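You operate a simulated robot arm through the tools that you are given. There is no shell and no other tool.

You are at the controls of a simulated two-armed robot. One attempt, no reset.

## Task
Wind the part-wound band back off the plain stack and stand it on the narrow dark mat.
Fine: free the PULL screw to wind back and tighten it again; the other two stacks stay.

The check looks at the end state, three seconds after you hand in, the way a careful person would. Anything else that was tipped, shoved, dropped, spilled or broken makes it a failure.

## Robot
Two 7-joint arms with fingered hands on one trunk that stands fixed in place. Base frame: the origin is at the foot of the trunk, x ahead of it, y to its left, z up; the work surface is at about z = 0.8. Units: m, degrees, N and s.
The left shoulder is at [0.03, 0.119, 0.994], the right one opposite. With the tool pointing down near the work surface each hand reaches from about 0.38 to 0.78 m from the base axis, measured 20 degrees to its own side. Payload 3.8 kg a hand.
The TCP of each hand is the grasp point between the finger pads, 0.025 m short of the fingertips. In the tool frame z runs along the fingers and y along their closing line. The gripper opens to 0.088 m; its body begins 0.029 m behind the TCP. The gripper is a hand of 4 fingers: y runs from the thumb to the fingers, the wrist lies at [-0.013, -0.106, -0.174] in the tool frame, and closing takes about 1.5 s.
Orientation is told as [roll, pitch, yaw] about the base's x, y, z axes, in that order, counted from this pose: with the fingers straight down and the wrist toward the robot, the tool's x, y and z point along [0, 1, 0], [1, 0, 0] and [0, 0, -1] of the base frame.

## Interface
- The arms move only by the tool move_arm. It takes "left_plan", "right_plan" or both (then of equal length, played together; a hand with none holds still); each is a list of rows, each a list of 6 numbers: the shift along the tool's x, y, z in units of 400 mm (1.0 is 400 mm), then the turn, a rotation vector about the tool's x, y, z in units of 60 degrees (1.0 is 60 degrees). In form: [[tx, ty, tz, ax, ay, az], ...]. A call has 1 to 20 rows; each row is the pose to reach, as a shift and turn from the pose commanded when the call began, along the tool's axes at that moment. "left_hand" and "right_hand" are, for a hand that has rows, the finger opening in cm, from 0 to 8.8, set as the call begins (left out, the last holds). A call with a number of a shift or a turn outside -1 to 1 is refused whole. A row lasts 0.2 s, in which the tool goes at most 0.05 m and 8.6 degrees; a call with a longer step from one row to the next is refused whole, and so is a gripper value outside its range. A pose out of reach is approached as far as the arm can. The call stops where the force on the tool passes 40 N (or 10 N more than at its start, if that is more) or the arm is blocked; 0.2 s more then pass. Each finger travels about 0.153 m/s and halts on what it meets, pressing with about 32 N; the grip force reading is that of the motor and also rises with nothing between the fingers. The clock runs only during rows and for 0.2 s after the last one: add rows that repeat a pose to give the fingers time. The reply holds the time, the measured pose of the TCP, the force on the tool along the base axes, the opening and the grip force, in the units named above and with some noise, with the torque about the TCP (base axes, N m) and any sound that the robot's microphone picked up.
- Cameras (640 x 400 px; columns grow to the right, rows downward): "scene" is now at [0.0626, 0.0104, 1.5523]; the picture's right is [0.12, -0.99, 0.00], its down [-0.66, -0.08, -0.74] and it looks along [0.74, 0.09, -0.67] (base axes); focal length 341 px, centre (320, 200). "left" rides on the left gripper at [-0.064, -0.083, -0.098] in its tool frame; the picture's right is [-0.62, -0.37, 0.69], its down [0.71, -0.63, 0.30] and it looks along [0.32, 0.68, 0.65] (tool axes); focal length 265 px, centre (320, 200). "right" rides on the right gripper at [0.064, -0.083, -0.098] in its tool frame; the picture's right is [-0.62, 0.37, -0.69], its down [-0.71, -0.63, 0.30] and it looks along [-0.32, 0.68, 0.65] (tool axes); focal length 265 px, centre (320, 200). There is no depth. A picture from a camera that has moved, and an enlarged one, comes with that camera's place and axes in the base frame and with its lens.
- camera(camera): a new picture of that camera. No time passes.
- raise_lower(by): moves the trunk up (or, below 0, down) by that many m; the arms and the scene camera ride with it, the base frame stays. It gives what a move gives, with no picture.
- grasp_type(shape, hand): the hand has 4 fingers and takes this shape, open, in about a second: jaw (thumb against the fingers, like two jaws); tri (thumb and two fingers); tip (a fingertip pinch); poke (one finger out to press); point (the index stretched); flat (the hand flat); cup (the hand cupped); fist (a fist). The gripper value then closes the fingers along that shape, each until it touches; the sizes above hold for jaw. It gives what a move gives, with no picture.
- pan_tilt(pan, tilt): turns the head with the scene camera to pan (to the left, within 120 degrees either way) and tilt (down, from -29 to 69), counted from straight ahead of the robot. It gives what a move gives.
- close_up(camera, box): a new picture of the part [left, top, right, bottom] of that camera's present view, enlarged. No time passes.
- close_job(): hands the job in; it is judged then, once.

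Places have to be worked out from the pictures, the camera data and where the tool is seen. Open the grippers and draw the arms clear of the work before you hand the job in, unless the task says otherwise.

The tools are called after ">>>" as name(argument=value, ...) on one line, values as JSON. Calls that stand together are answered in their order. move_arm: Moves the arms, as the interface text tells. Its arguments: {"type":"object","properties":{"left_plan":{"type":"array","items":{"type":"array","items":{"type":"number"}}},"left_hand":{"type":"number"},"right_plan":{"type":"array","items":{"type":"array","items":{"type":"number"}}},"right_hand":{"type":"number"}},"required":[]} The other tools are called the same way: raise_lower (by) moves the trunk up or down; grasp_type (shape, hand) gives the hand a shape; pan_tilt (pan, tilt) turns the head that bears the scene camera; camera (camera) takes a picture; close_up (camera, box) takes an enlarged picture of a part of a camera's view; close_job () hands the job in.

At the start:

```text
t: 0.0
left_ee_pos: [0.5399, 0.274, 1.2119]
left_orientation: [0.1, 0.0, 0.0]
left_ft_force: [-0.3, 0.1, 0.0]
left_moment: [0.01, -0.04, -0.02]
left_width: 0.0878
left_gripper_force: 0.0
left_shape: jaw
right_ee_pos: [0.5814, -0.1856, 1.1871]
right_orientation: [0.0, 0.0, -0.1]
right_ft_force: [0.5, -0.4, -0.1]
right_moment: [-0.01, 0.03, 0.04]
right_width: 0.0875
right_gripper_force: 0.1
right_shape: jaw
trunk travel left (down, up): [-0.15, 0.44]
head pan, tilt (commanded): [7.2, 41.9]
```

scene: 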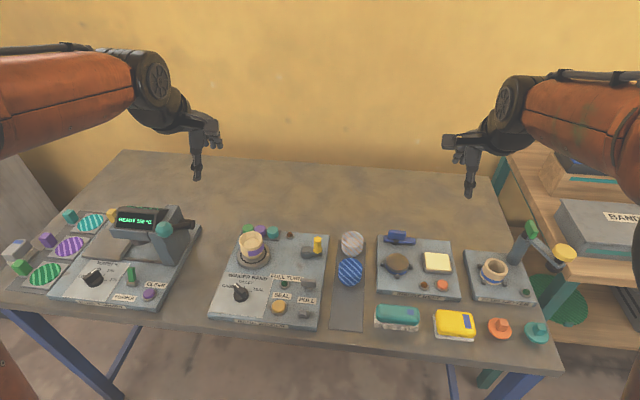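
right: 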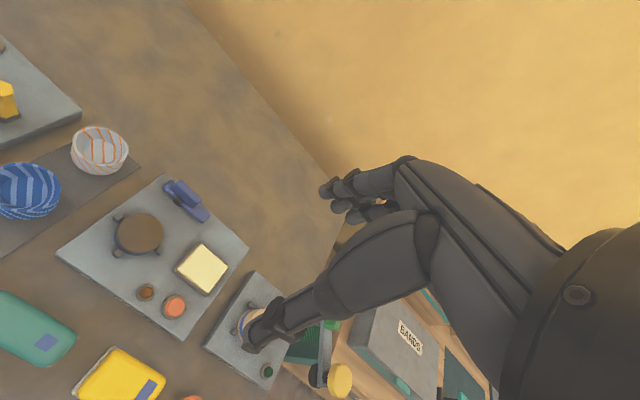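
left: 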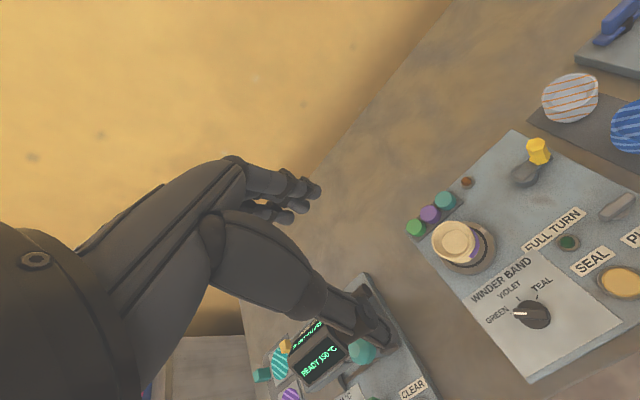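

I start by looking closer at the winder station and the rest of the bench before anything moves.

>>> close_up(camera="scene", box=[200, 215, 370, 335])

>>> close_up(camera="scene", box=[0, 190, 210, 320])

>>> close_up(camera="scene", box=[360, 215, 570, 350])

>>> close_up(camera="left", box=[400, 100, 640, 390])

```text
3.33 times, centred on (285, 275) of scene
camera zoom: at [0.0626, 0.0104, 1.5523], right [0.12, -0.99, 0.0], down [-0.66, -0.08, -0.74], along [0.74, 0.09, -0.67], focal length 1136 px, centre (437, -50)
```

zoom: 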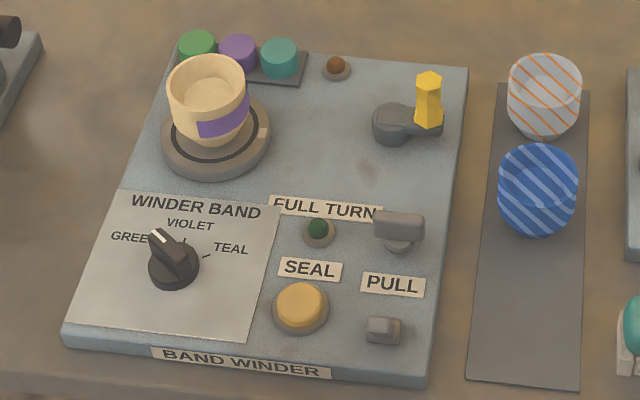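

```text
3.05 times, centred on (105, 255) of scene
camera zoom: at [0.0626, 0.0104, 1.5523], right [0.12, -0.99, 0.0], down [-0.66, -0.08, -0.74], along [0.74, 0.09, -0.67], focal length 1039 px, centre (975, 32)
```

zoom: 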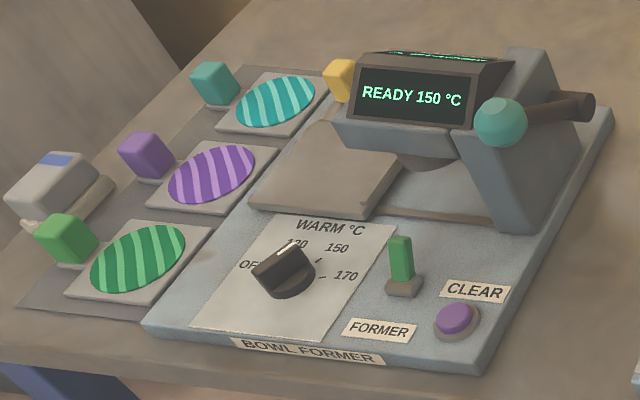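

```text
2.96 times, centred on (465, 282) of scene
camera zoom: at [0.0626, 0.0104, 1.5523], right [0.12, -0.99, 0.0], down [-0.66, -0.08, -0.74], along [0.74, 0.09, -0.67], focal length 1010 px, centre (-110, -44)
```

zoom: 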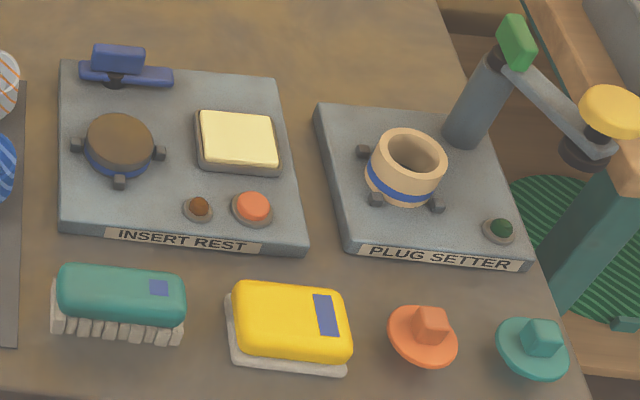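

```text
1.38 times, centred on (520, 245) of left
camera zoom: at [0.4571, 0.2099, 1.3101], right [-0.37, -0.62, -0.69], down [-0.63, 0.71, -0.3], along [0.68, 0.32, -0.65], focal length 366 px, centre (44, 138)
```

zoom: 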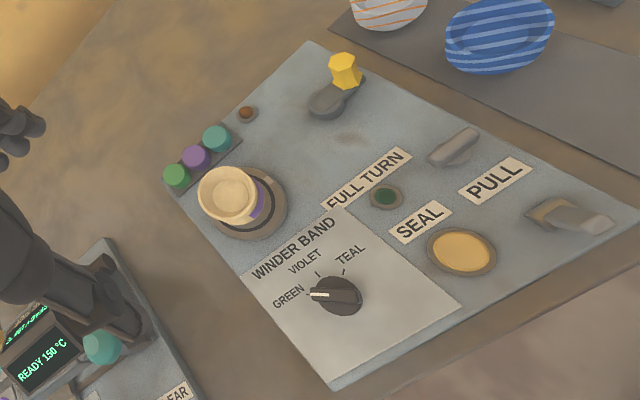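

Both candidate parts near the PULL label need a closer look, as do the crank and the cup on the turntable.

>>> close_up(camera="scene", box=[280, 255, 330, 325])

>>> close_up(camera="scene", box=[235, 220, 335, 275])

>>> close_up(camera="left", box=[540, 170, 640, 300])

>>> close_up(camera="left", box=[400, 120, 560, 280])

```text
5.71 times, centred on (305, 290) of scene
camera zoom: at [0.0626, 0.0104, 1.5523], right [0.12, -0.99, 0.0], down [-0.66, -0.08, -0.74], along [0.74, 0.09, -0.67], focal length 1948 px, centre (406, -314)
```

zoom: 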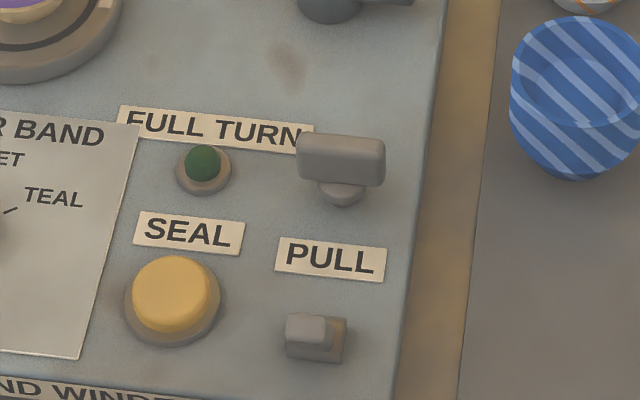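

```text
6.40 times, centred on (285, 248) of scene
camera zoom: at [0.0626, 0.0104, 1.5523], right [0.12, -0.99, 0.0], down [-0.66, -0.08, -0.74], along [0.74, 0.09, -0.67], focal length 2182 px, centre (544, -104)
```

zoom: 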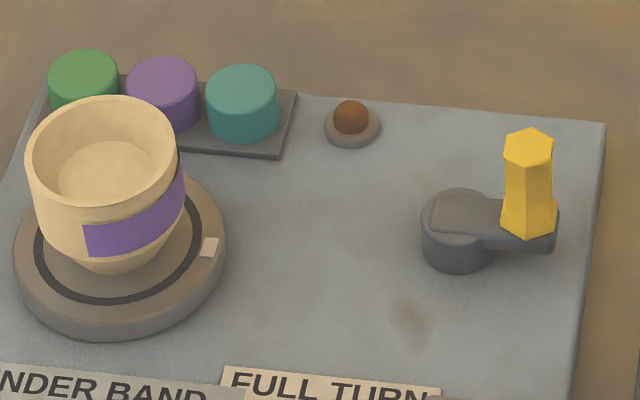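

```text
3.08 times, centred on (590, 235) of left
camera zoom: at [0.4571, 0.2099, 1.3101], right [-0.37, -0.62, -0.69], down [-0.63, 0.71, -0.3], along [0.68, 0.32, -0.65], focal length 817 px, centre (-511, 92)
```

zoom: 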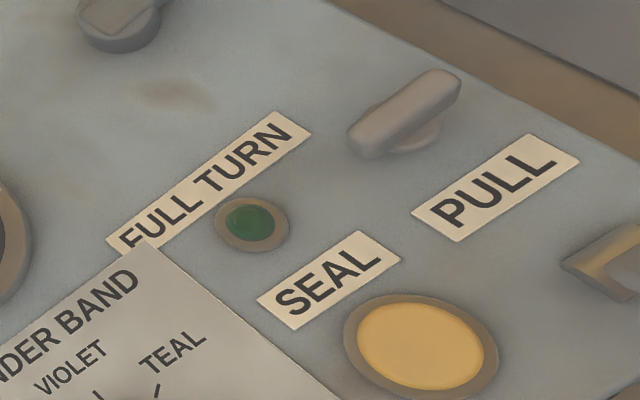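

```text
2.50 times, centred on (480, 200) of left
camera zoom: at [0.4571, 0.2099, 1.3101], right [-0.37, -0.62, -0.69], down [-0.63, 0.71, -0.3], along [0.68, 0.32, -0.65], focal length 664 px, centre (-80, 200)
```

zoom: 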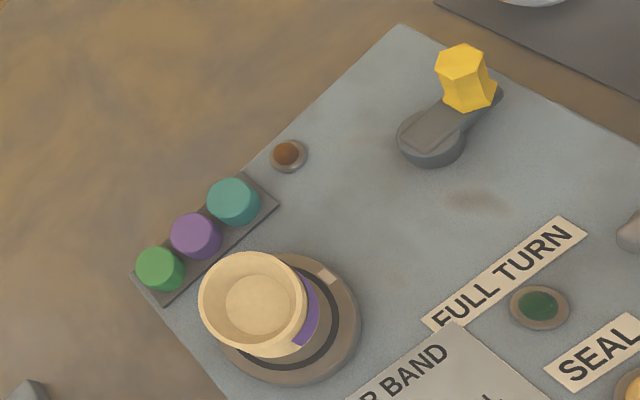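

The cream cup with the violet part-band sits on the turntable near (0.607, 0.255), the wing screw near (0.534, 0.098, 0.86), and the yellow crank handle near (0.638, 0.09, 0.90). I move the left hand to a point well above the wing screw to look closer with the wrist camera.

>>> move_arm(left_plan=[[-0.055, -0.002, 0.07, 0, 0, 0], [-0.11, -0.004, 0.14, 0, 0, 0], [-0.165, -0.006, 0.21, 0, 0, 0], [-0.22, -0.008, 0.28, 0, 0, 0], [-0.275, -0.01, 0.35, 0, 0, 0], [-0.33, -0.012, 0.42, 0, 0, 0], [-0.385, -0.014, 0.49, 0, 0, 0], [-0.44, -0.016, 0.53, 0, 0, 0], [-0.44, -0.016, 0.53, 0, 0, 0]], left_hand=5.0)

>>> camera(camera="left")

>>> camera(camera="scene")

```text
t: 2.0
left_ee_pos: [0.5329, 0.0981, 0.9994]
left_orientation: [0.0, 0.0, -0.1]
left_ft_force: [0.3, -0.6, -0.1]
left_moment: [-0.01, 0.02, -0.04]
left_width: 0.0502
left_gripper_force: 0.1
left_shape: jaw
right_ee_pos: [0.5807, -0.1853, 1.1883]
right_orientation: [-0.1, 0.0, -0.1]
right_ft_force: [-0.3, -0.3, -0.8]
right_moment: [-0.02, -0.03, 0.02]
right_width: 0.0877
right_gripper_force: 0.0
right_shape: jaw
trunk travel left (down, up): [-0.15, 0.44]
head pan, tilt (commanded): [7.2, 41.9]
```

```text
taken
camera left: at [0.4505, 0.0331, 1.0984], right [-0.37, -0.62, -0.69], down [-0.63, 0.71, -0.3], along [0.68, 0.32, -0.65], focal length 265 px, centre (320, 200)
```

left: 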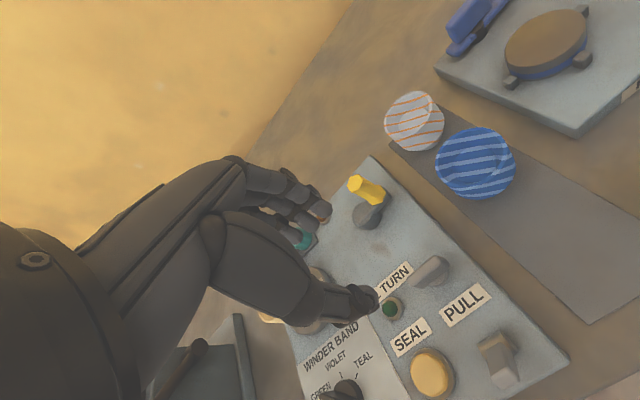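

```text
taken
camera scene: at [0.0626, 0.0108, 1.5523], right [0.13, -0.99, 0.0], down [-0.66, -0.08, -0.74], along [0.74, 0.09, -0.67], focal length 341 px, centre (320, 200)
```

scene: 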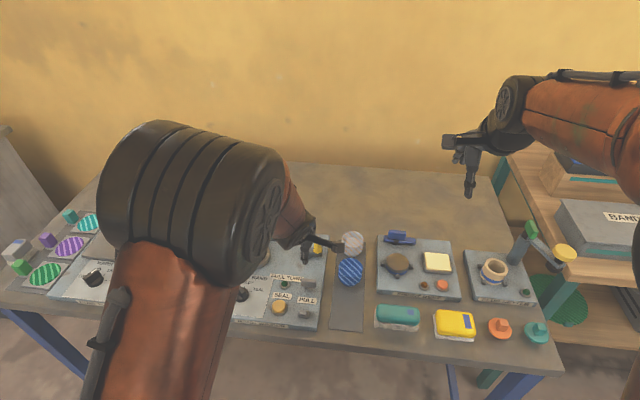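

The left arm is over the screw at z = 1.0 and the wing, block and crank are all in the wrist view. I enlarge these to measure the screw and judge the block below PULL.

>>> close_up(camera="left", box=[370, 240, 550, 400])

>>> close_up(camera="left", box=[300, 150, 460, 300])

>>> close_up(camera="right", box=[0, 0, 320, 250])

```text
2.50 times, centred on (460, 320) of left
camera zoom: at [0.4505, 0.0331, 1.0984], right [-0.37, -0.62, -0.69], down [-0.63, 0.71, -0.3], along [0.68, 0.32, -0.65], focal length 664 px, centre (-30, -100)
```

zoom: 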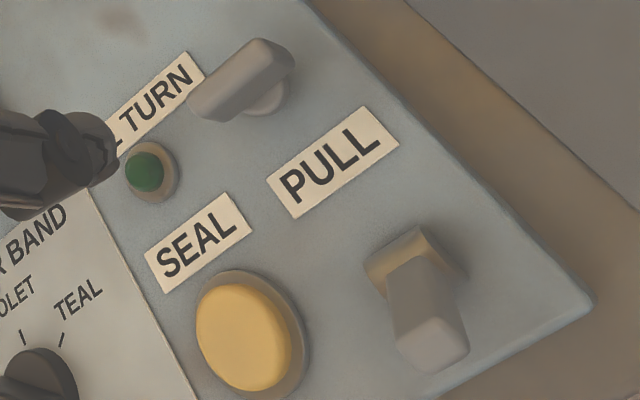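

```text
2.67 times, centred on (380, 225) of left
camera zoom: at [0.4505, 0.0331, 1.0984], right [-0.37, -0.62, -0.69], down [-0.63, 0.71, -0.3], along [0.68, 0.32, -0.65], focal length 708 px, centre (160, 133)
```

zoom: 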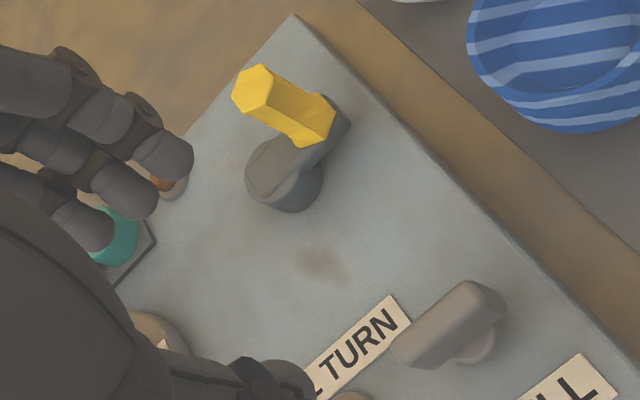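

```text
1.60 times, centred on (160, 125) of right
camera zoom: at [0.4977, -0.1204, 1.2858], right [0.37, -0.62, 0.69], down [-0.63, -0.71, -0.3], along [0.68, -0.32, -0.65], focal length 425 px, centre (576, 320)
```

zoom: 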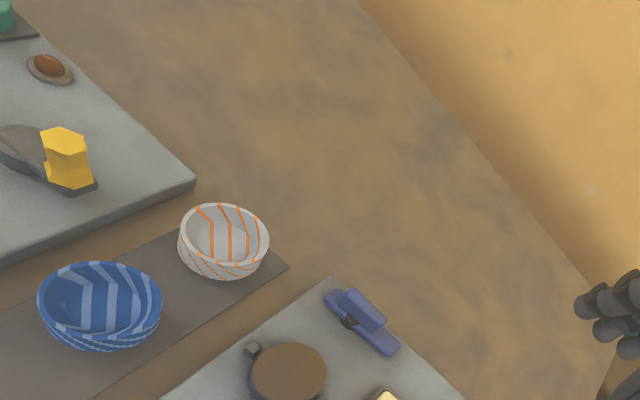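

The wing is aligned with the base y axis, centred near (0.535, 0.097), with its top around z = 0.868 and the plinth top around 0.825. The hand's closing line (x) is right for it, so I descend part way and check the alignment.

>>> move_arm(left_plan=[[0, 0.005, 0.09, 0, 0, 0], [0, 0.005, 0.18, 0, 0, 0], [0, 0.005, 0.25, 0, 0, 0], [0, 0.005, 0.25, 0, 0, 0]], left_hand=5.0)

>>> camera(camera="left")

>>> close_up(camera="scene", box=[260, 230, 370, 330])

```text
t: 3.0
left_ee_pos: [0.5352, 0.0973, 0.9001]
left_orientation: [0.0, 0.0, 0.0]
left_ft_force: [0.2, 0.1, -0.4]
left_moment: [0.02, 0.01, -0.01]
left_width: 0.0506
left_gripper_force: 0.0
left_shape: jaw
right_ee_pos: [0.5807, -0.1861, 1.1876]
right_orientation: [0.1, -0.1, 0.1]
right_ft_force: [0.4, -0.5, 1.1]
right_moment: [0.01, 0.04, 0.01]
right_width: 0.0876
right_gripper_force: 0.0
right_shape: jaw
trunk travel left (down, up): [-0.15, 0.44]
head pan, tilt (commanded): [7.2, 41.9]
```

```text
taken
camera left: at [0.4517, 0.0331, 0.9983], right [-0.37, -0.62, -0.69], down [-0.63, 0.71, -0.3], along [0.68, 0.32, -0.65], focal length 265 px, centre (320, 200)
```

left: 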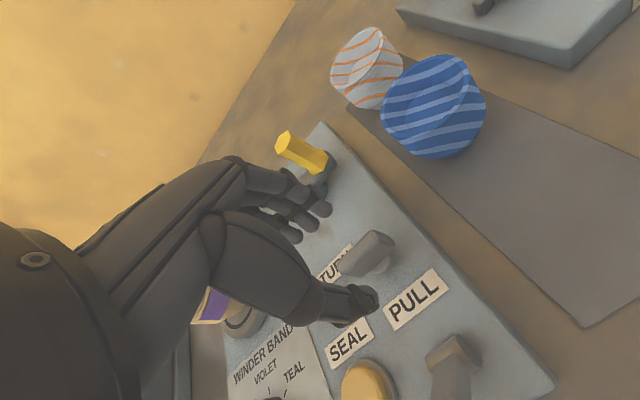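

```text
4.00 times, centred on (315, 280) of scene
camera zoom: at [0.0623, 0.0103, 1.5523], right [0.12, -0.99, 0.0], down [-0.66, -0.08, -0.74], along [0.74, 0.09, -0.67], focal length 1364 px, centre (340, -120)
```

zoom: 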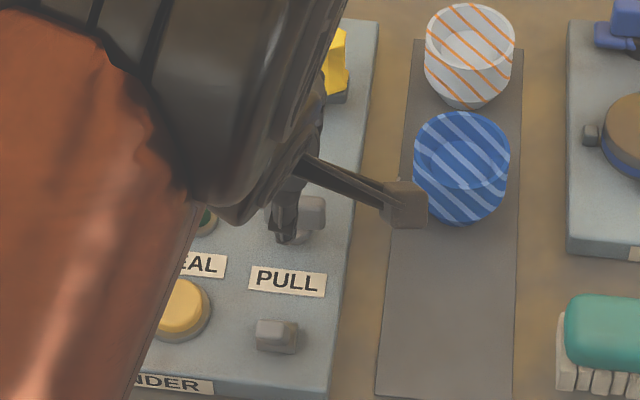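

Alignment looks right: the wing lies just below the space between thumb and fingers. I go down the last 36 mm, then close on the wing.

>>> move_arm(left_plan=[[0, 0, 0.05, 0, 0, 0], [0, 0, 0.09, 0, 0, 0], [0, 0, 0.09, 0, 0, 0]], left_hand=5.0)

>>> camera(camera="left")

```text
t: 3.8
left_ee_pos: [0.5358, 0.098, 0.8644]
left_orientation: [0.0, 0.0, 0.0]
left_ft_force: [0.4, 0.4, -0.2]
left_moment: [-0.01, -0.03, 0.02]
left_width: 0.0504
left_gripper_force: 0.1
left_shape: jaw
right_ee_pos: [0.5804, -0.1857, 1.1877]
right_orientation: [-0.1, 0.0, 0.0]
right_ft_force: [0.2, 0.2, 0.2]
right_moment: [-0.02, 0.02, -0.03]
right_width: 0.0877
right_gripper_force: 0.0
right_shape: jaw
trunk travel left (down, up): [-0.15, 0.44]
head pan, tilt (commanded): [7.2, 41.9]
```

```text
taken
camera left: at [0.4531, 0.0332, 0.9622], right [-0.37, -0.62, -0.69], down [-0.63, 0.71, -0.3], along [0.68, 0.32, -0.65], focal length 265 px, centre (320, 200)
```

left: 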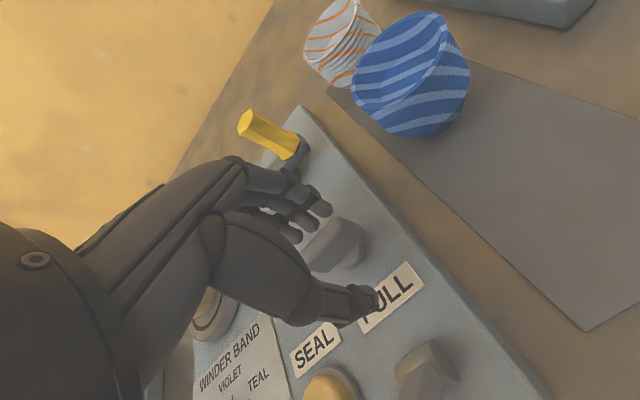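

The wing sits between thumb and fingers with no contact yet. I close the hand on it.

>>> move_arm(left_plan=[[0, 0, 0, 0, 0, 0], [0, 0, 0, 0, 0, 0], [0, 0, 0, 0, 0, 0], [0, 0, 0, 0, 0, 0], [0, 0, 0, 0, 0, 0]], left_hand=0)

>>> close_up(camera="left", box=[220, 160, 460, 380])

```text
t: 5.0
left_ee_pos: [0.5346, 0.0976, 0.8627]
left_orientation: [0.0, 0.0, 0.0]
left_ft_force: [0.6, 1.9, -0.8]
left_moment: [0.05, -0.1, 0.0]
left_width: 0.0061
left_gripper_force: 31.8
left_shape: jaw
right_ee_pos: [0.582, -0.1847, 1.1885]
right_orientation: [0.1, 0.0, 0.0]
right_ft_force: [-0.1, 0.9, 0.5]
right_moment: [0.02, -0.01, 0.02]
right_width: 0.0876
right_gripper_force: 0.0
right_shape: jaw
trunk travel left (down, up): [-0.15, 0.44]
head pan, tilt (commanded): [7.2, 41.9]
```

```text
1.82 times, centred on (340, 270) of left
camera zoom: at [0.4532, 0.0335, 0.9623], right [-0.37, -0.62, -0.69], down [-0.63, 0.71, -0.3], along [0.68, 0.32, -0.65], focal length 483 px, centre (284, 73)
```

zoom: 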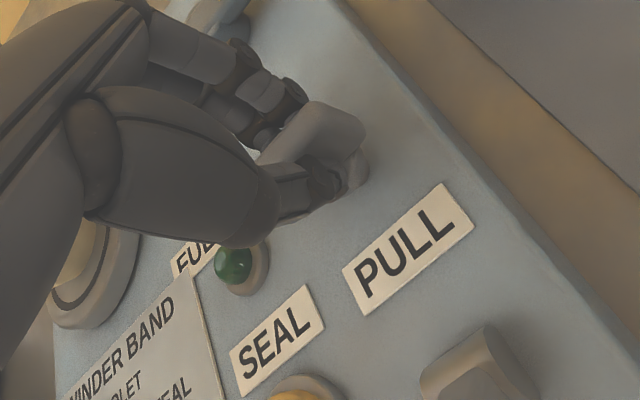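

The hand holds the wing (6 mm, 32 N). I turn it counter-clockwise seen from above (negative about the tool's z) to loosen it, watching torque and force.

>>> move_arm(left_plan=[[0, 0, 0, 0, 0, -0.1], [0, 0, 0, 0, 0, -0.2], [0, 0, 0, 0, 0, -0.3], [0, 0, 0, 0, 0, -0.4], [0, 0, 0, 0, 0, -0.5], [0, 0, 0, 0, 0, -0.5]], left_hand=0)

>>> close_up(camera="left", box=[220, 160, 460, 380])

>>> close_up(camera="scene", box=[220, 215, 370, 335])

```text
t: 6.4
left_ee_pos: [0.5357, 0.0977, 0.8643]
left_orientation: [-0.1, 0.0, 30.0]
left_ft_force: [0.8, -3.1, 1.7]
left_moment: [0.01, -0.11, -0.04]
left_width: 0.0062
left_gripper_force: 32.2
left_shape: jaw
right_ee_pos: [0.5808, -0.1864, 1.1875]
right_orientation: [0.1, 0.0, 0.0]
right_ft_force: [-0.1, 0.7, 0.4]
right_moment: [0.02, -0.02, 0.0]
right_width: 0.0874
right_gripper_force: 0.0
right_shape: jaw
trunk travel left (down, up): [-0.15, 0.44]
head pan, tilt (commanded): [7.2, 41.9]
```

```text
1.82 times, centred on (340, 270) of left
camera zoom: at [0.4966, -0.0001, 0.9623], right [-0.01, -0.72, -0.69], down [-0.9, 0.3, -0.31], along [0.43, 0.62, -0.65], focal length 483 px, centre (284, 73)
```

zoom: 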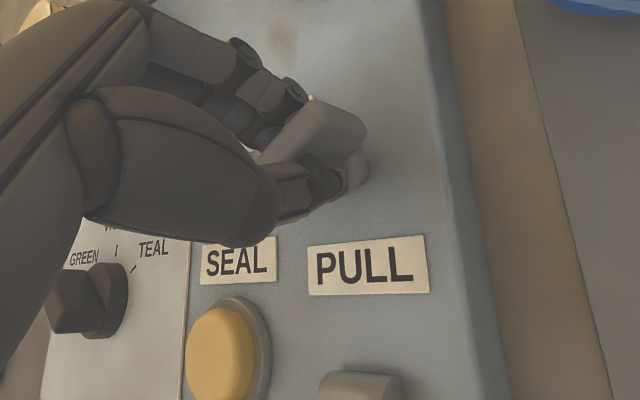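

```text
3.33 times, centred on (295, 275) of scene
camera zoom: at [0.0626, 0.0099, 1.5523], right [0.12, -0.99, 0.0], down [-0.66, -0.08, -0.74], along [0.74, 0.09, -0.67], focal length 1136 px, centre (403, -50)
```

zoom: 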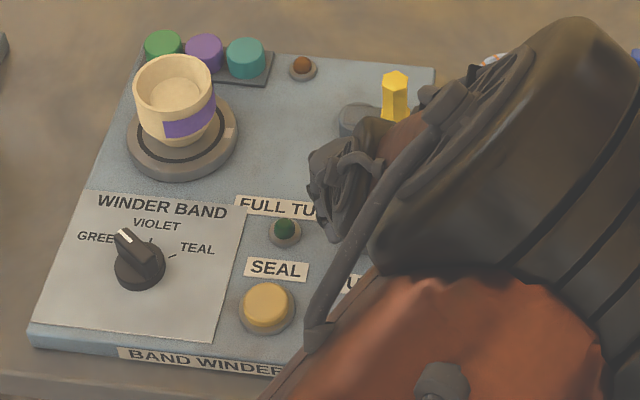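

The wing turns with the hand easily and no click or lamp yet. I check the overall scene for clearance to the right arm before turning further.

>>> camera(camera="scene")

>>> camera(camera="right")

```text
taken
camera scene: at [0.0626, 0.0099, 1.5523], right [0.12, -0.99, 0.0], down [-0.66, -0.08, -0.74], along [0.74, 0.09, -0.67], focal length 341 px, centre (320, 200)
```

scene: 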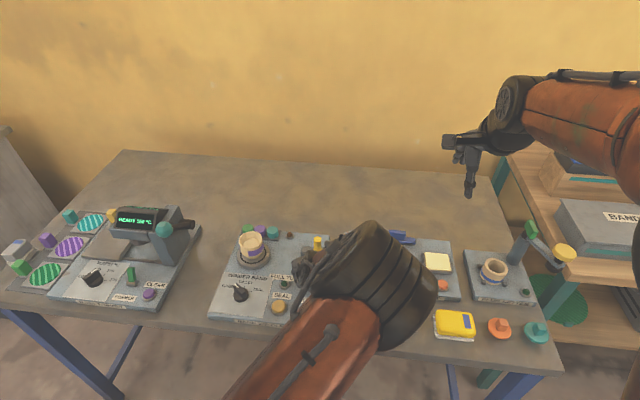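

```text
taken
camera right: at [0.4977, -0.1213, 1.2857], right [0.37, -0.62, 0.69], down [-0.63, -0.71, -0.3], along [0.68, -0.32, -0.65], focal length 265 px, centre (320, 200)
```

right: 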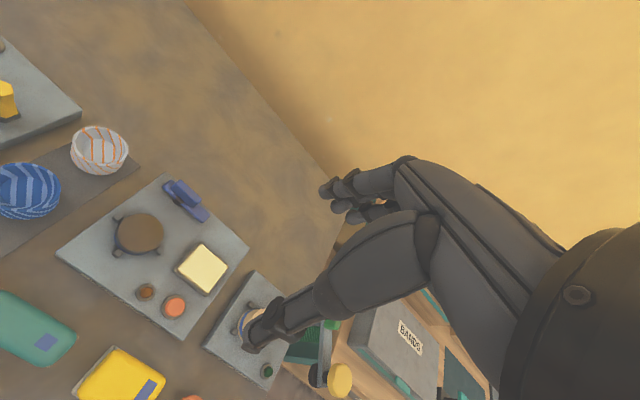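

Clear of the right arm. I turn the wing another 30° counter-clockwise and check how the arm copes.

>>> move_arm(left_plan=[[0, 0, 0, 0, 0, -0.1], [0, 0, 0, 0, 0, -0.2], [0, 0, 0, 0, 0, -0.3], [0, 0, 0, 0, 0, -0.4], [0, 0, 0, 0, 0, -0.5], [0, 0, 0, 0, 0, -0.5]], left_hand=0)

>>> camera(camera="left")

>>> camera(camera="scene")

```text
t: 7.8
left_ee_pos: [0.5362, 0.0972, 0.8639]
left_orientation: [0.0, 0.0, 59.9]
left_ft_force: [4.0, -9.2, 0.9]
left_moment: [-0.14, -0.16, -0.02]
left_width: 0.0058
left_gripper_force: 31.7
left_shape: jaw
right_ee_pos: [0.5812, -0.1867, 1.1867]
right_orientation: [0.2, -0.1, 0.1]
right_ft_force: [0.7, 0.2, -0.8]
right_moment: [0.05, 0.01, 0.0]
right_width: 0.0875
right_gripper_force: 0.1
right_shape: jaw
trunk travel left (down, up): [-0.15, 0.44]
head pan, tilt (commanded): [7.2, 41.9]
```

```text
taken
camera left: at [0.5506, -0.0073, 0.9622], right [0.35, -0.63, -0.69], down [-0.93, -0.19, -0.3], along [0.06, 0.75, -0.65], focal length 265 px, centre (320, 200)
```

left: 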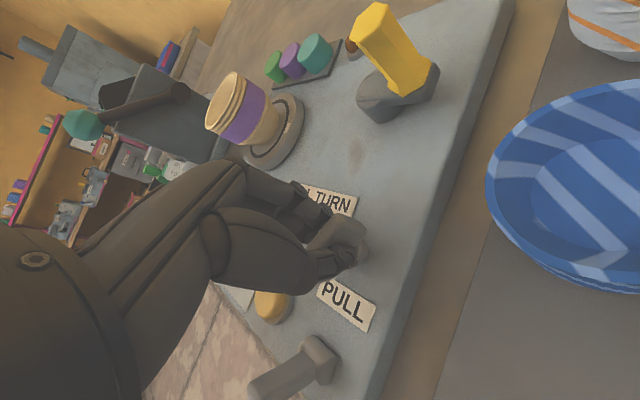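

```text
taken
camera scene: at [0.0632, 0.0089, 1.5523], right [0.12, -0.99, 0.0], down [-0.66, -0.08, -0.74], along [0.74, 0.09, -0.67], focal length 341 px, centre (320, 200)
```

scene: 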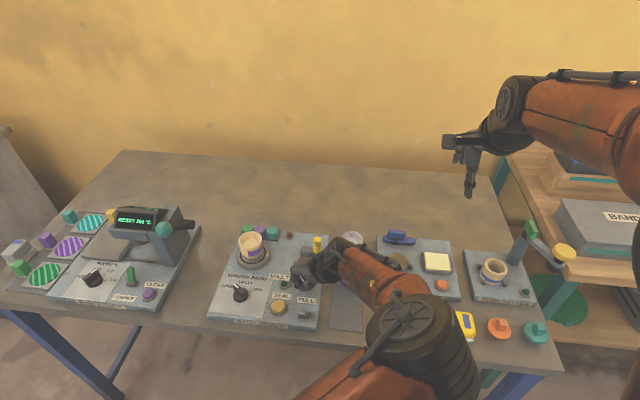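

Turned 60° so far with only a small side load and no stop felt. I turn another 30° to make a quarter turn.

>>> move_arm(left_plan=[[0, 0, 0, 0, 0, -0.1], [0, 0, 0, 0, 0, -0.2], [0, 0, 0, 0, 0, -0.3], [0, 0, 0, 0, 0, -0.4], [0, 0, 0, 0, 0, -0.5], [0, 0, 0, 0, 0, -0.5]], left_hand=0)

>>> camera(camera="left")

>>> camera(camera="scene")

```text
t: 9.2
left_ee_pos: [0.5371, 0.0966, 0.8643]
left_orientation: [-0.1, 0.0, 90.0]
left_ft_force: [8.9, -11.4, 5.2]
left_moment: [-0.23, -0.2, -0.15]
left_width: 0.006
left_gripper_force: 31.4
left_shape: jaw
right_ee_pos: [0.5823, -0.1875, 1.1878]
right_orientation: [0.1, 0.1, 0.1]
right_ft_force: [-0.4, -0.3, 0.0]
right_moment: [0.0, 0.01, 0.0]
right_width: 0.0875
right_gripper_force: 0.1
right_shape: jaw
trunk travel left (down, up): [-0.15, 0.44]
head pan, tilt (commanded): [7.2, 41.9]
```

```text
taken
camera left: at [0.6015, 0.0134, 0.9622], right [0.62, -0.37, -0.69], down [-0.71, -0.63, -0.31], along [-0.32, 0.68, -0.65], focal length 265 px, centre (320, 200)
```

left: 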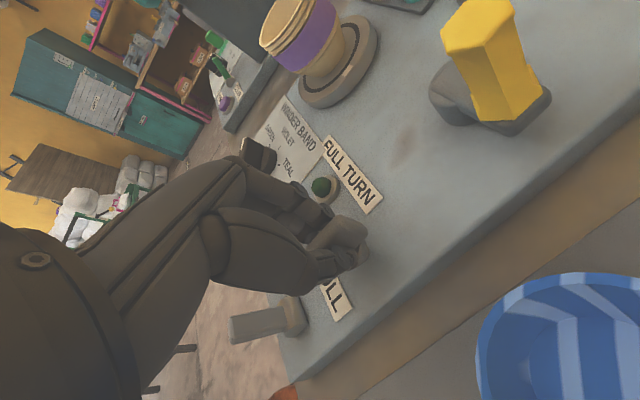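

```text
taken
camera scene: at [0.0636, 0.0085, 1.5523], right [0.12, -0.99, 0.0], down [-0.66, -0.08, -0.74], along [0.74, 0.09, -0.67], focal length 341 px, centre (320, 200)
```

scene: 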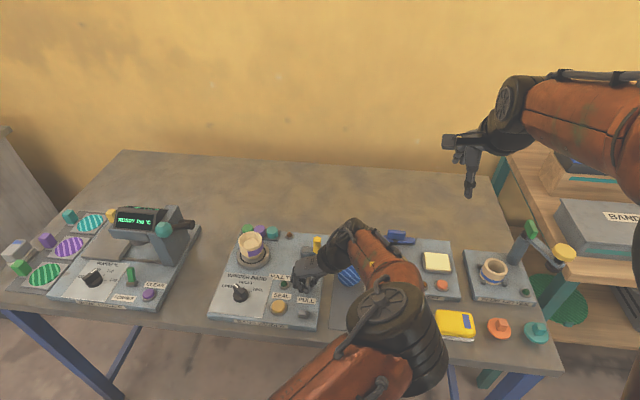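

Quarter turn made; a side load of about 14 N shows the screw axis is a couple of mm off my turning centre. I shift 2 mm to relieve it and turn a bit more to feel for a stop.

>>> move_arm(left_plan=[[-0.004, -0.005, 0, 0, 0, 0], [-0.005, -0.006, 0, 0, 0, -0.1], [-0.005, -0.006, 0, 0, 0, -0.2], [-0.005, -0.007, 0, 0, 0, -0.3], [-0.005, -0.007, 0, 0, 0, -0.3]], left_hand=0)

>>> camera(camera="left")

```text
t: 10.4
left_ee_pos: [0.5382, 0.0975, 0.8644]
left_orientation: [0.0, -0.1, 108.0]
left_ft_force: [10.4, 5.3, 5.6]
left_moment: [0.12, -0.1, -0.28]
left_width: 0.0068
left_gripper_force: 32.1
left_shape: jaw
right_ee_pos: [0.5818, -0.1843, 1.1873]
right_orientation: [0.0, 0.1, 0.0]
right_ft_force: [0.7, -0.8, -0.5]
right_moment: [0.0, -0.01, -0.02]
right_width: 0.0876
right_gripper_force: 0.0
right_shape: jaw
trunk travel left (down, up): [-0.15, 0.44]
head pan, tilt (commanded): [7.2, 41.9]
```

```text
taken
camera left: at [0.6267, 0.0374, 0.9619], right [0.7, -0.16, -0.69], down [-0.48, -0.82, -0.31], along [-0.52, 0.55, -0.65], focal length 265 px, centre (320, 200)
```

left: 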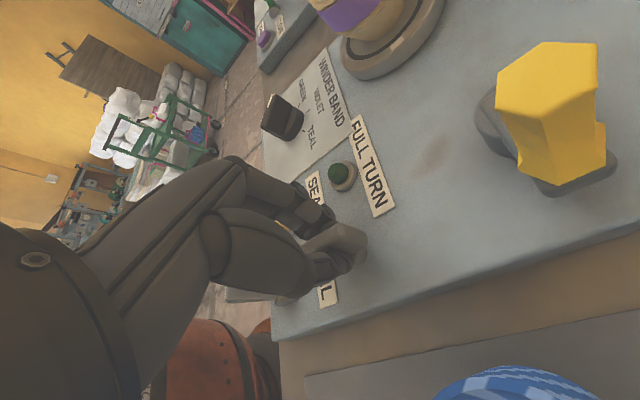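

Torque is now rising (−0.28 N m) and the pads opened slightly, which suggests the screw is at its stop. I zoom to see whether the wing still follows the hand.

>>> close_up(camera="left", box=[260, 180, 420, 320])

>>> close_up(camera="scene", box=[220, 215, 370, 335])

```text
2.86 times, centred on (340, 250) of left
camera zoom: at [0.6267, 0.0374, 0.9619], right [0.7, -0.16, -0.69], down [-0.48, -0.82, -0.31], along [-0.52, 0.55, -0.65], focal length 758 px, centre (263, 57)
```

zoom: 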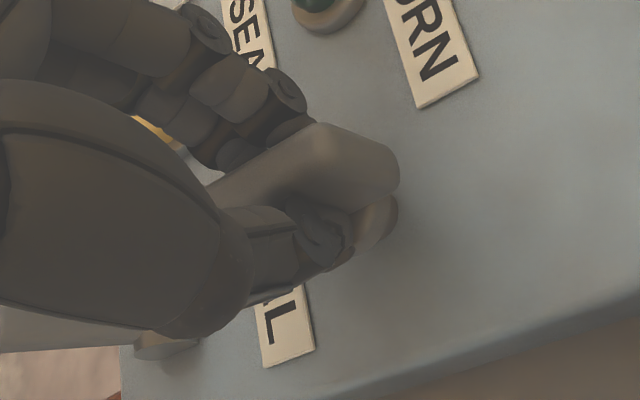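

```text
3.33 times, centred on (295, 275) of scene
camera zoom: at [0.0638, 0.0107, 1.5523], right [0.13, -0.99, 0.0], down [-0.66, -0.08, -0.74], along [0.74, 0.09, -0.67], focal length 1136 px, centre (403, -50)
```

zoom: 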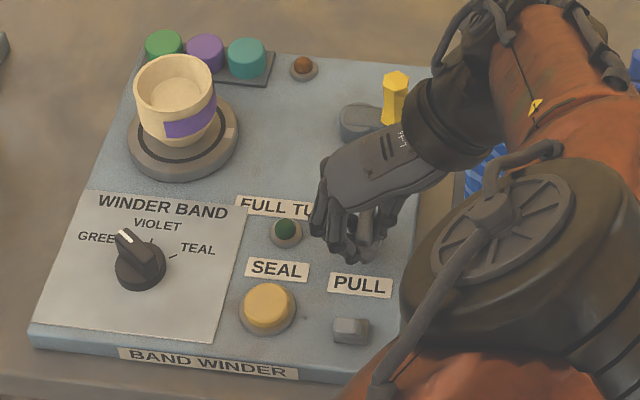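

I open the hand and lift straight up to see where the wing has ended up.

>>> move_arm(left_plan=[[0, 0, 0, 0, 0, 0], [0, 0, 0, 0, 0, 0], [0, 0, 0, 0, 0, 0], [0, 0, -0.05, 0, 0, 0], [0, 0, -0.15, 0, 0, 0], [0, 0, -0.25, 0, 0, 0], [0, 0, -0.25, 0, 0, 0]], left_hand=4.0)

>>> camera(camera="left")

>>> close_up(camera="scene", box=[220, 215, 370, 335])

```text
t: 12.0
left_ee_pos: [0.5372, 0.0953, 0.9655]
left_orientation: [0.0, 0.0, 108.0]
left_ft_force: [0.5, -0.2, -0.6]
left_moment: [0.01, 0.0, 0.0]
left_width: 0.0397
left_gripper_force: 0.0
left_shape: jaw
right_ee_pos: [0.582, -0.1847, 1.188]
right_orientation: [-0.1, -0.1, -0.1]
right_ft_force: [-0.1, 0.1, -0.1]
right_moment: [-0.01, -0.03, -0.01]
right_width: 0.0878
right_gripper_force: 0.0
right_shape: jaw
trunk travel left (down, up): [-0.15, 0.44]
head pan, tilt (commanded): [7.2, 41.9]
```

```text
taken
camera left: at [0.6254, 0.0344, 1.0642], right [0.7, -0.16, -0.69], down [-0.49, -0.82, -0.3], along [-0.52, 0.55, -0.65], focal length 265 px, centre (320, 200)
```

left: 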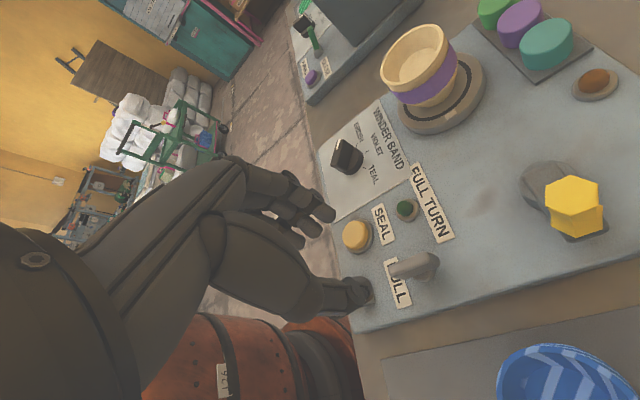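

```text
3.33 times, centred on (295, 275) of scene
camera zoom: at [0.0631, 0.0102, 1.5523], right [0.12, -0.99, 0.0], down [-0.66, -0.08, -0.74], along [0.74, 0.09, -0.67], focal length 1136 px, centre (403, -50)
```

zoom: 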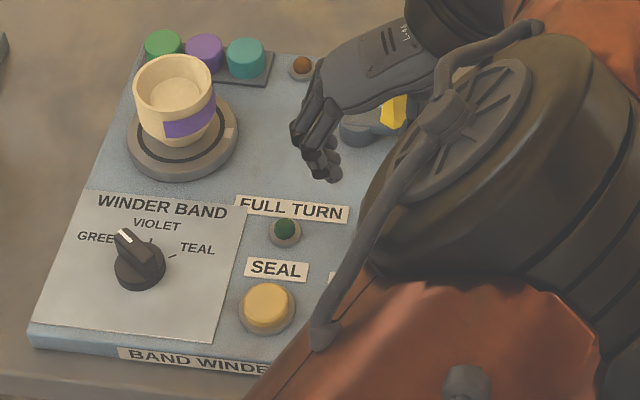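

The wing now stands about a quarter turn from where it was, so the PULL screw is loosened. I withdraw the left arm up and back to its side, unwinding the wrist.

>>> move_arm(left_plan=[[0.001, 0.027, -0.04, 0, 0, 0.125], [0.002, 0.054, -0.08, 0, 0, 0.25], [0.003, 0.08, -0.12, 0, 0, 0.375], [0.004, 0.107, -0.16, 0, 0, 0.5], [0.006, 0.133, -0.2, 0, 0, 0.625], [0.007, 0.16, -0.24, 0, 0, 0.75], [0.008, 0.187, -0.27, 0, 0, 0.875], [0.01, 0.213, -0.3, 0, 0, 1.0], [0.01, 0.213, -0.3, 0, 0, 1.0]], left_hand=6.0)

>>> camera(camera="scene")

```text
t: 14.0
left_ee_pos: [0.5073, 0.1731, 1.0841]
left_orientation: [0.1, 0.0, 47.9]
left_ft_force: [-0.1, 0.0, -0.3]
left_moment: [0.05, 0.0, -0.02]
left_width: 0.0596
left_gripper_force: 0.0
left_shape: jaw
right_ee_pos: [0.5818, -0.1855, 1.1876]
right_orientation: [0.0, 0.0, 0.1]
right_ft_force: [-0.3, -0.8, -0.3]
right_moment: [0.02, -0.02, 0.03]
right_width: 0.0875
right_gripper_force: 0.0
right_shape: jaw
trunk travel left (down, up): [-0.15, 0.44]
head pan, tilt (commanded): [7.2, 41.9]
```

```text
taken
camera scene: at [0.0631, 0.0098, 1.5523], right [0.12, -0.99, 0.0], down [-0.66, -0.08, -0.74], along [0.74, 0.09, -0.67], focal length 341 px, centre (320, 200)
```

scene: 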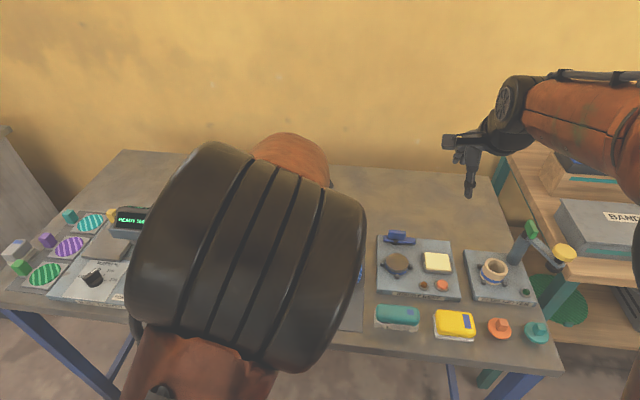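

Continuing the withdrawal to the left side, back to a straight wrist.

>>> move_arm(left_plan=[[0.02, 0.036, -0.036, 0, 0, 0.1], [0.04, 0.072, -0.073, 0, 0, 0.2], [0.059, 0.107, -0.109, 0, 0, 0.3], [0.079, 0.143, -0.145, 0, 0, 0.4], [0.098, 0.179, -0.181, 0, 0, 0.5], [0.118, 0.215, -0.218, 0, 0, 0.6], [0.138, 0.25, -0.254, 0, 0, 0.7], [0.157, 0.286, -0.29, 0, 0, 0.8], [0.157, 0.286, -0.29, 0, 0, 0.8]])

>>> camera(camera="scene")

>>> camera(camera="left")

>>> close_up(camera="scene", box=[200, 215, 370, 335])

```text
t: 16.0
left_ee_pos: [0.538, 0.3013, 1.2015]
left_orientation: [0.0, 0.0, -0.1]
left_ft_force: [-0.3, -0.3, 1.1]
left_moment: [0.0, 0.02, -0.03]
left_width: 0.0597
left_gripper_force: 0.0
left_shape: jaw
right_ee_pos: [0.5812, -0.1855, 1.1872]
right_orientation: [0.0, 0.1, 0.1]
right_ft_force: [0.9, -0.1, -0.8]
right_moment: [0.01, 0.02, 0.01]
right_width: 0.0876
right_gripper_force: 0.0
right_shape: jaw
trunk travel left (down, up): [-0.15, 0.44]
head pan, tilt (commanded): [7.2, 41.9]
```

```text
taken
camera scene: at [0.0625, 0.0099, 1.5523], right [0.12, -0.99, 0.0], down [-0.66, -0.08, -0.74], along [0.74, 0.09, -0.67], focal length 341 px, centre (320, 200)
```

scene: 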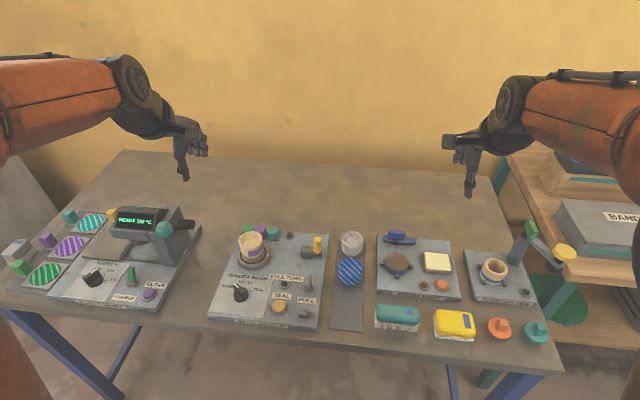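

```text
taken
camera left: at [0.4552, 0.2373, 1.2997], right [-0.37, -0.62, -0.69], down [-0.63, 0.72, -0.3], along [0.68, 0.32, -0.65], focal length 265 px, centre (320, 200)
```

left: 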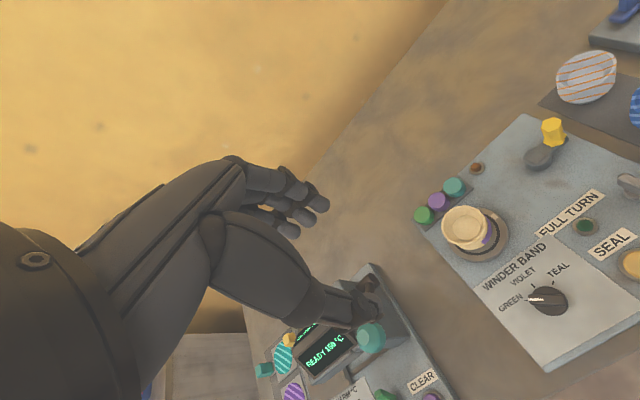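

```text
3.33 times, centred on (285, 275) of scene
camera zoom: at [0.0625, 0.0099, 1.5523], right [0.12, -0.99, 0.0], down [-0.66, -0.08, -0.74], along [0.74, 0.09, -0.67], focal length 1136 px, centre (437, -50)
```

zoom: 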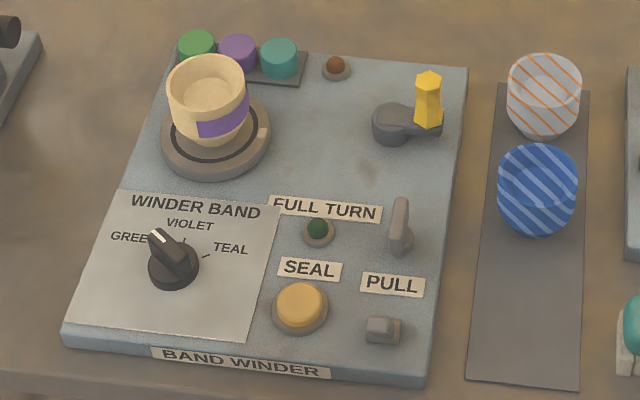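

The wing now lies along x, so PULL is free. Before cranking I record the band's present extent from the scene and left cameras.

>>> close_up(camera="scene", box=[225, 222, 345, 282])

>>> close_up(camera="left", box=[400, 160, 520, 280])

>>> move_arm(right_plan=[[0.08, 0.018, 0.055, 0, 0, 0], [0.16, 0.037, 0.11, 0, 0, 0], [0.24, 0.055, 0.165, 0, 0, 0], [0.33, 0.074, 0.22, 0, 0, 0], [0.42, 0.092, 0.275, 0, 0, 0], [0.51, 0.11, 0.33, 0, 0, 0], [0.6, 0.13, 0.39, 0, 0, 0], [0.686, 0.1475, 0.44, 0, 0, 0], [0.686, 0.1475, 0.44, 0, 0, 0]], right_hand=5.0)

>>> camera(camera="right")

>>> camera(camera="scene")

>>> camera(camera="left")

```text
5.33 times, centred on (285, 252) of scene
camera zoom: at [0.0625, 0.0099, 1.5523], right [0.12, -0.99, 0.0], down [-0.66, -0.08, -0.74], along [0.74, 0.09, -0.67], focal length 1818 px, centre (507, -77)
```

zoom: 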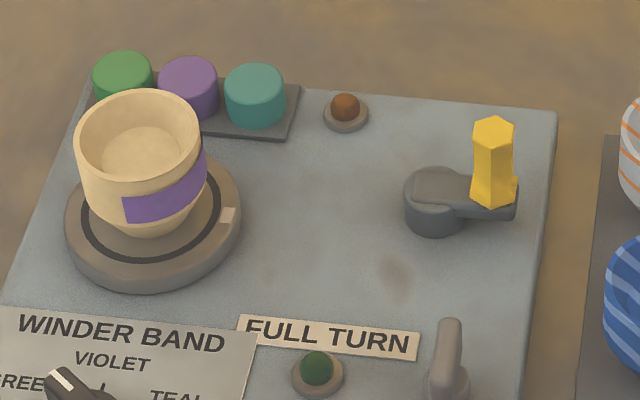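

```text
3.33 times, centred on (460, 220) of left
camera zoom: at [0.4552, 0.2373, 1.2997], right [-0.37, -0.62, -0.69], down [-0.63, 0.72, -0.3], along [0.68, 0.32, -0.65], focal length 885 px, centre (-147, 133)
```

zoom: 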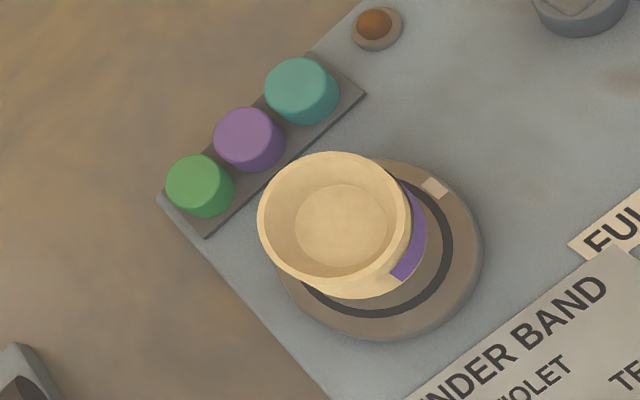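

```text
t: 18.0
left_ee_pos: [0.5375, 0.3016, 1.2015]
left_orientation: [0.0, 0.0, 0.1]
left_ft_force: [0.4, -0.9, 0.5]
left_moment: [0.01, -0.04, -0.03]
left_width: 0.0597
left_gripper_force: 0.0
left_shape: jaw
right_ee_pos: [0.6424, 0.0876, 1.0117]
right_orientation: [0.0, -0.1, 0.0]
right_ft_force: [0.8, -0.2, -0.2]
right_moment: [-0.01, -0.02, 0.0]
right_width: 0.0503
right_gripper_force: 0.0
right_shape: jaw
trunk travel left (down, up): [-0.15, 0.44]
head pan, tilt (commanded): [7.2, 41.9]
```

```text
taken
camera right: at [0.5581, 0.153, 1.1104], right [0.37, -0.62, 0.69], down [-0.63, -0.71, -0.3], along [0.68, -0.32, -0.65], focal length 265 px, centre (320, 200)
```

right: 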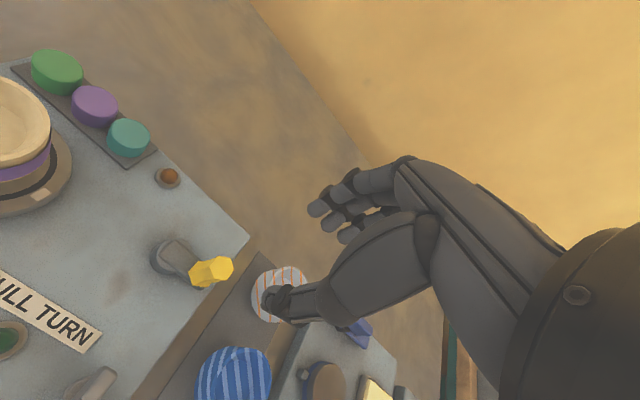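

```text
taken
camera scene: at [0.0623, 0.0099, 1.5523], right [0.12, -0.99, 0.0], down [-0.66, -0.08, -0.74], along [0.74, 0.09, -0.67], focal length 341 px, centre (320, 200)
```

scene: 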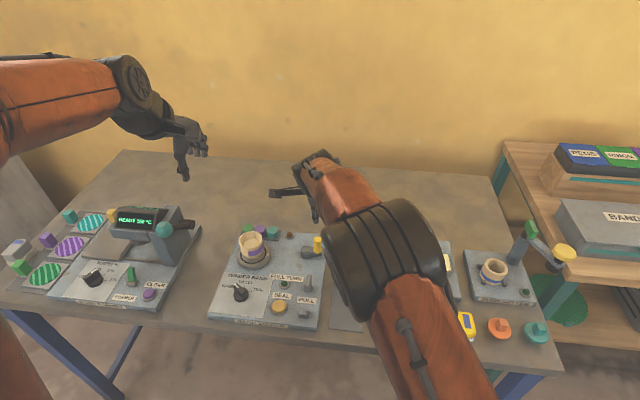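

```text
taken
camera left: at [0.4552, 0.2371, 1.2995], right [-0.37, -0.62, -0.69], down [-0.63, 0.71, -0.3], along [0.68, 0.32, -0.65], focal length 265 px, centre (320, 200)
```

left: 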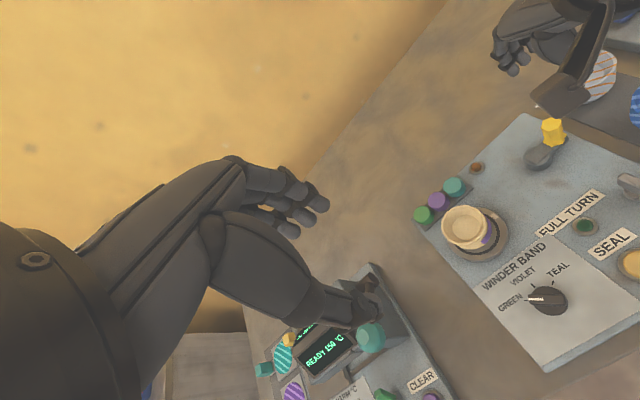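

The right hand hovers above the crank at (0.642, 0.088) and the cup stays visible to both other cameras. I zoom in on the crank in the right wrist view to fix the handle and pivot.

>>> close_up(camera="right", box=[130, 210, 260, 320])

```text
3.64 times, centred on (195, 265) of right
camera zoom: at [0.5581, 0.153, 1.1104], right [0.37, -0.62, 0.69], down [-0.63, -0.71, -0.3], along [0.68, -0.32, -0.65], focal length 965 px, centre (774, -36)
```

zoom: 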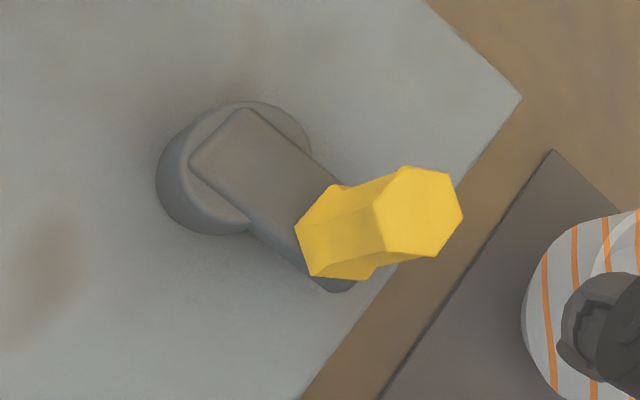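

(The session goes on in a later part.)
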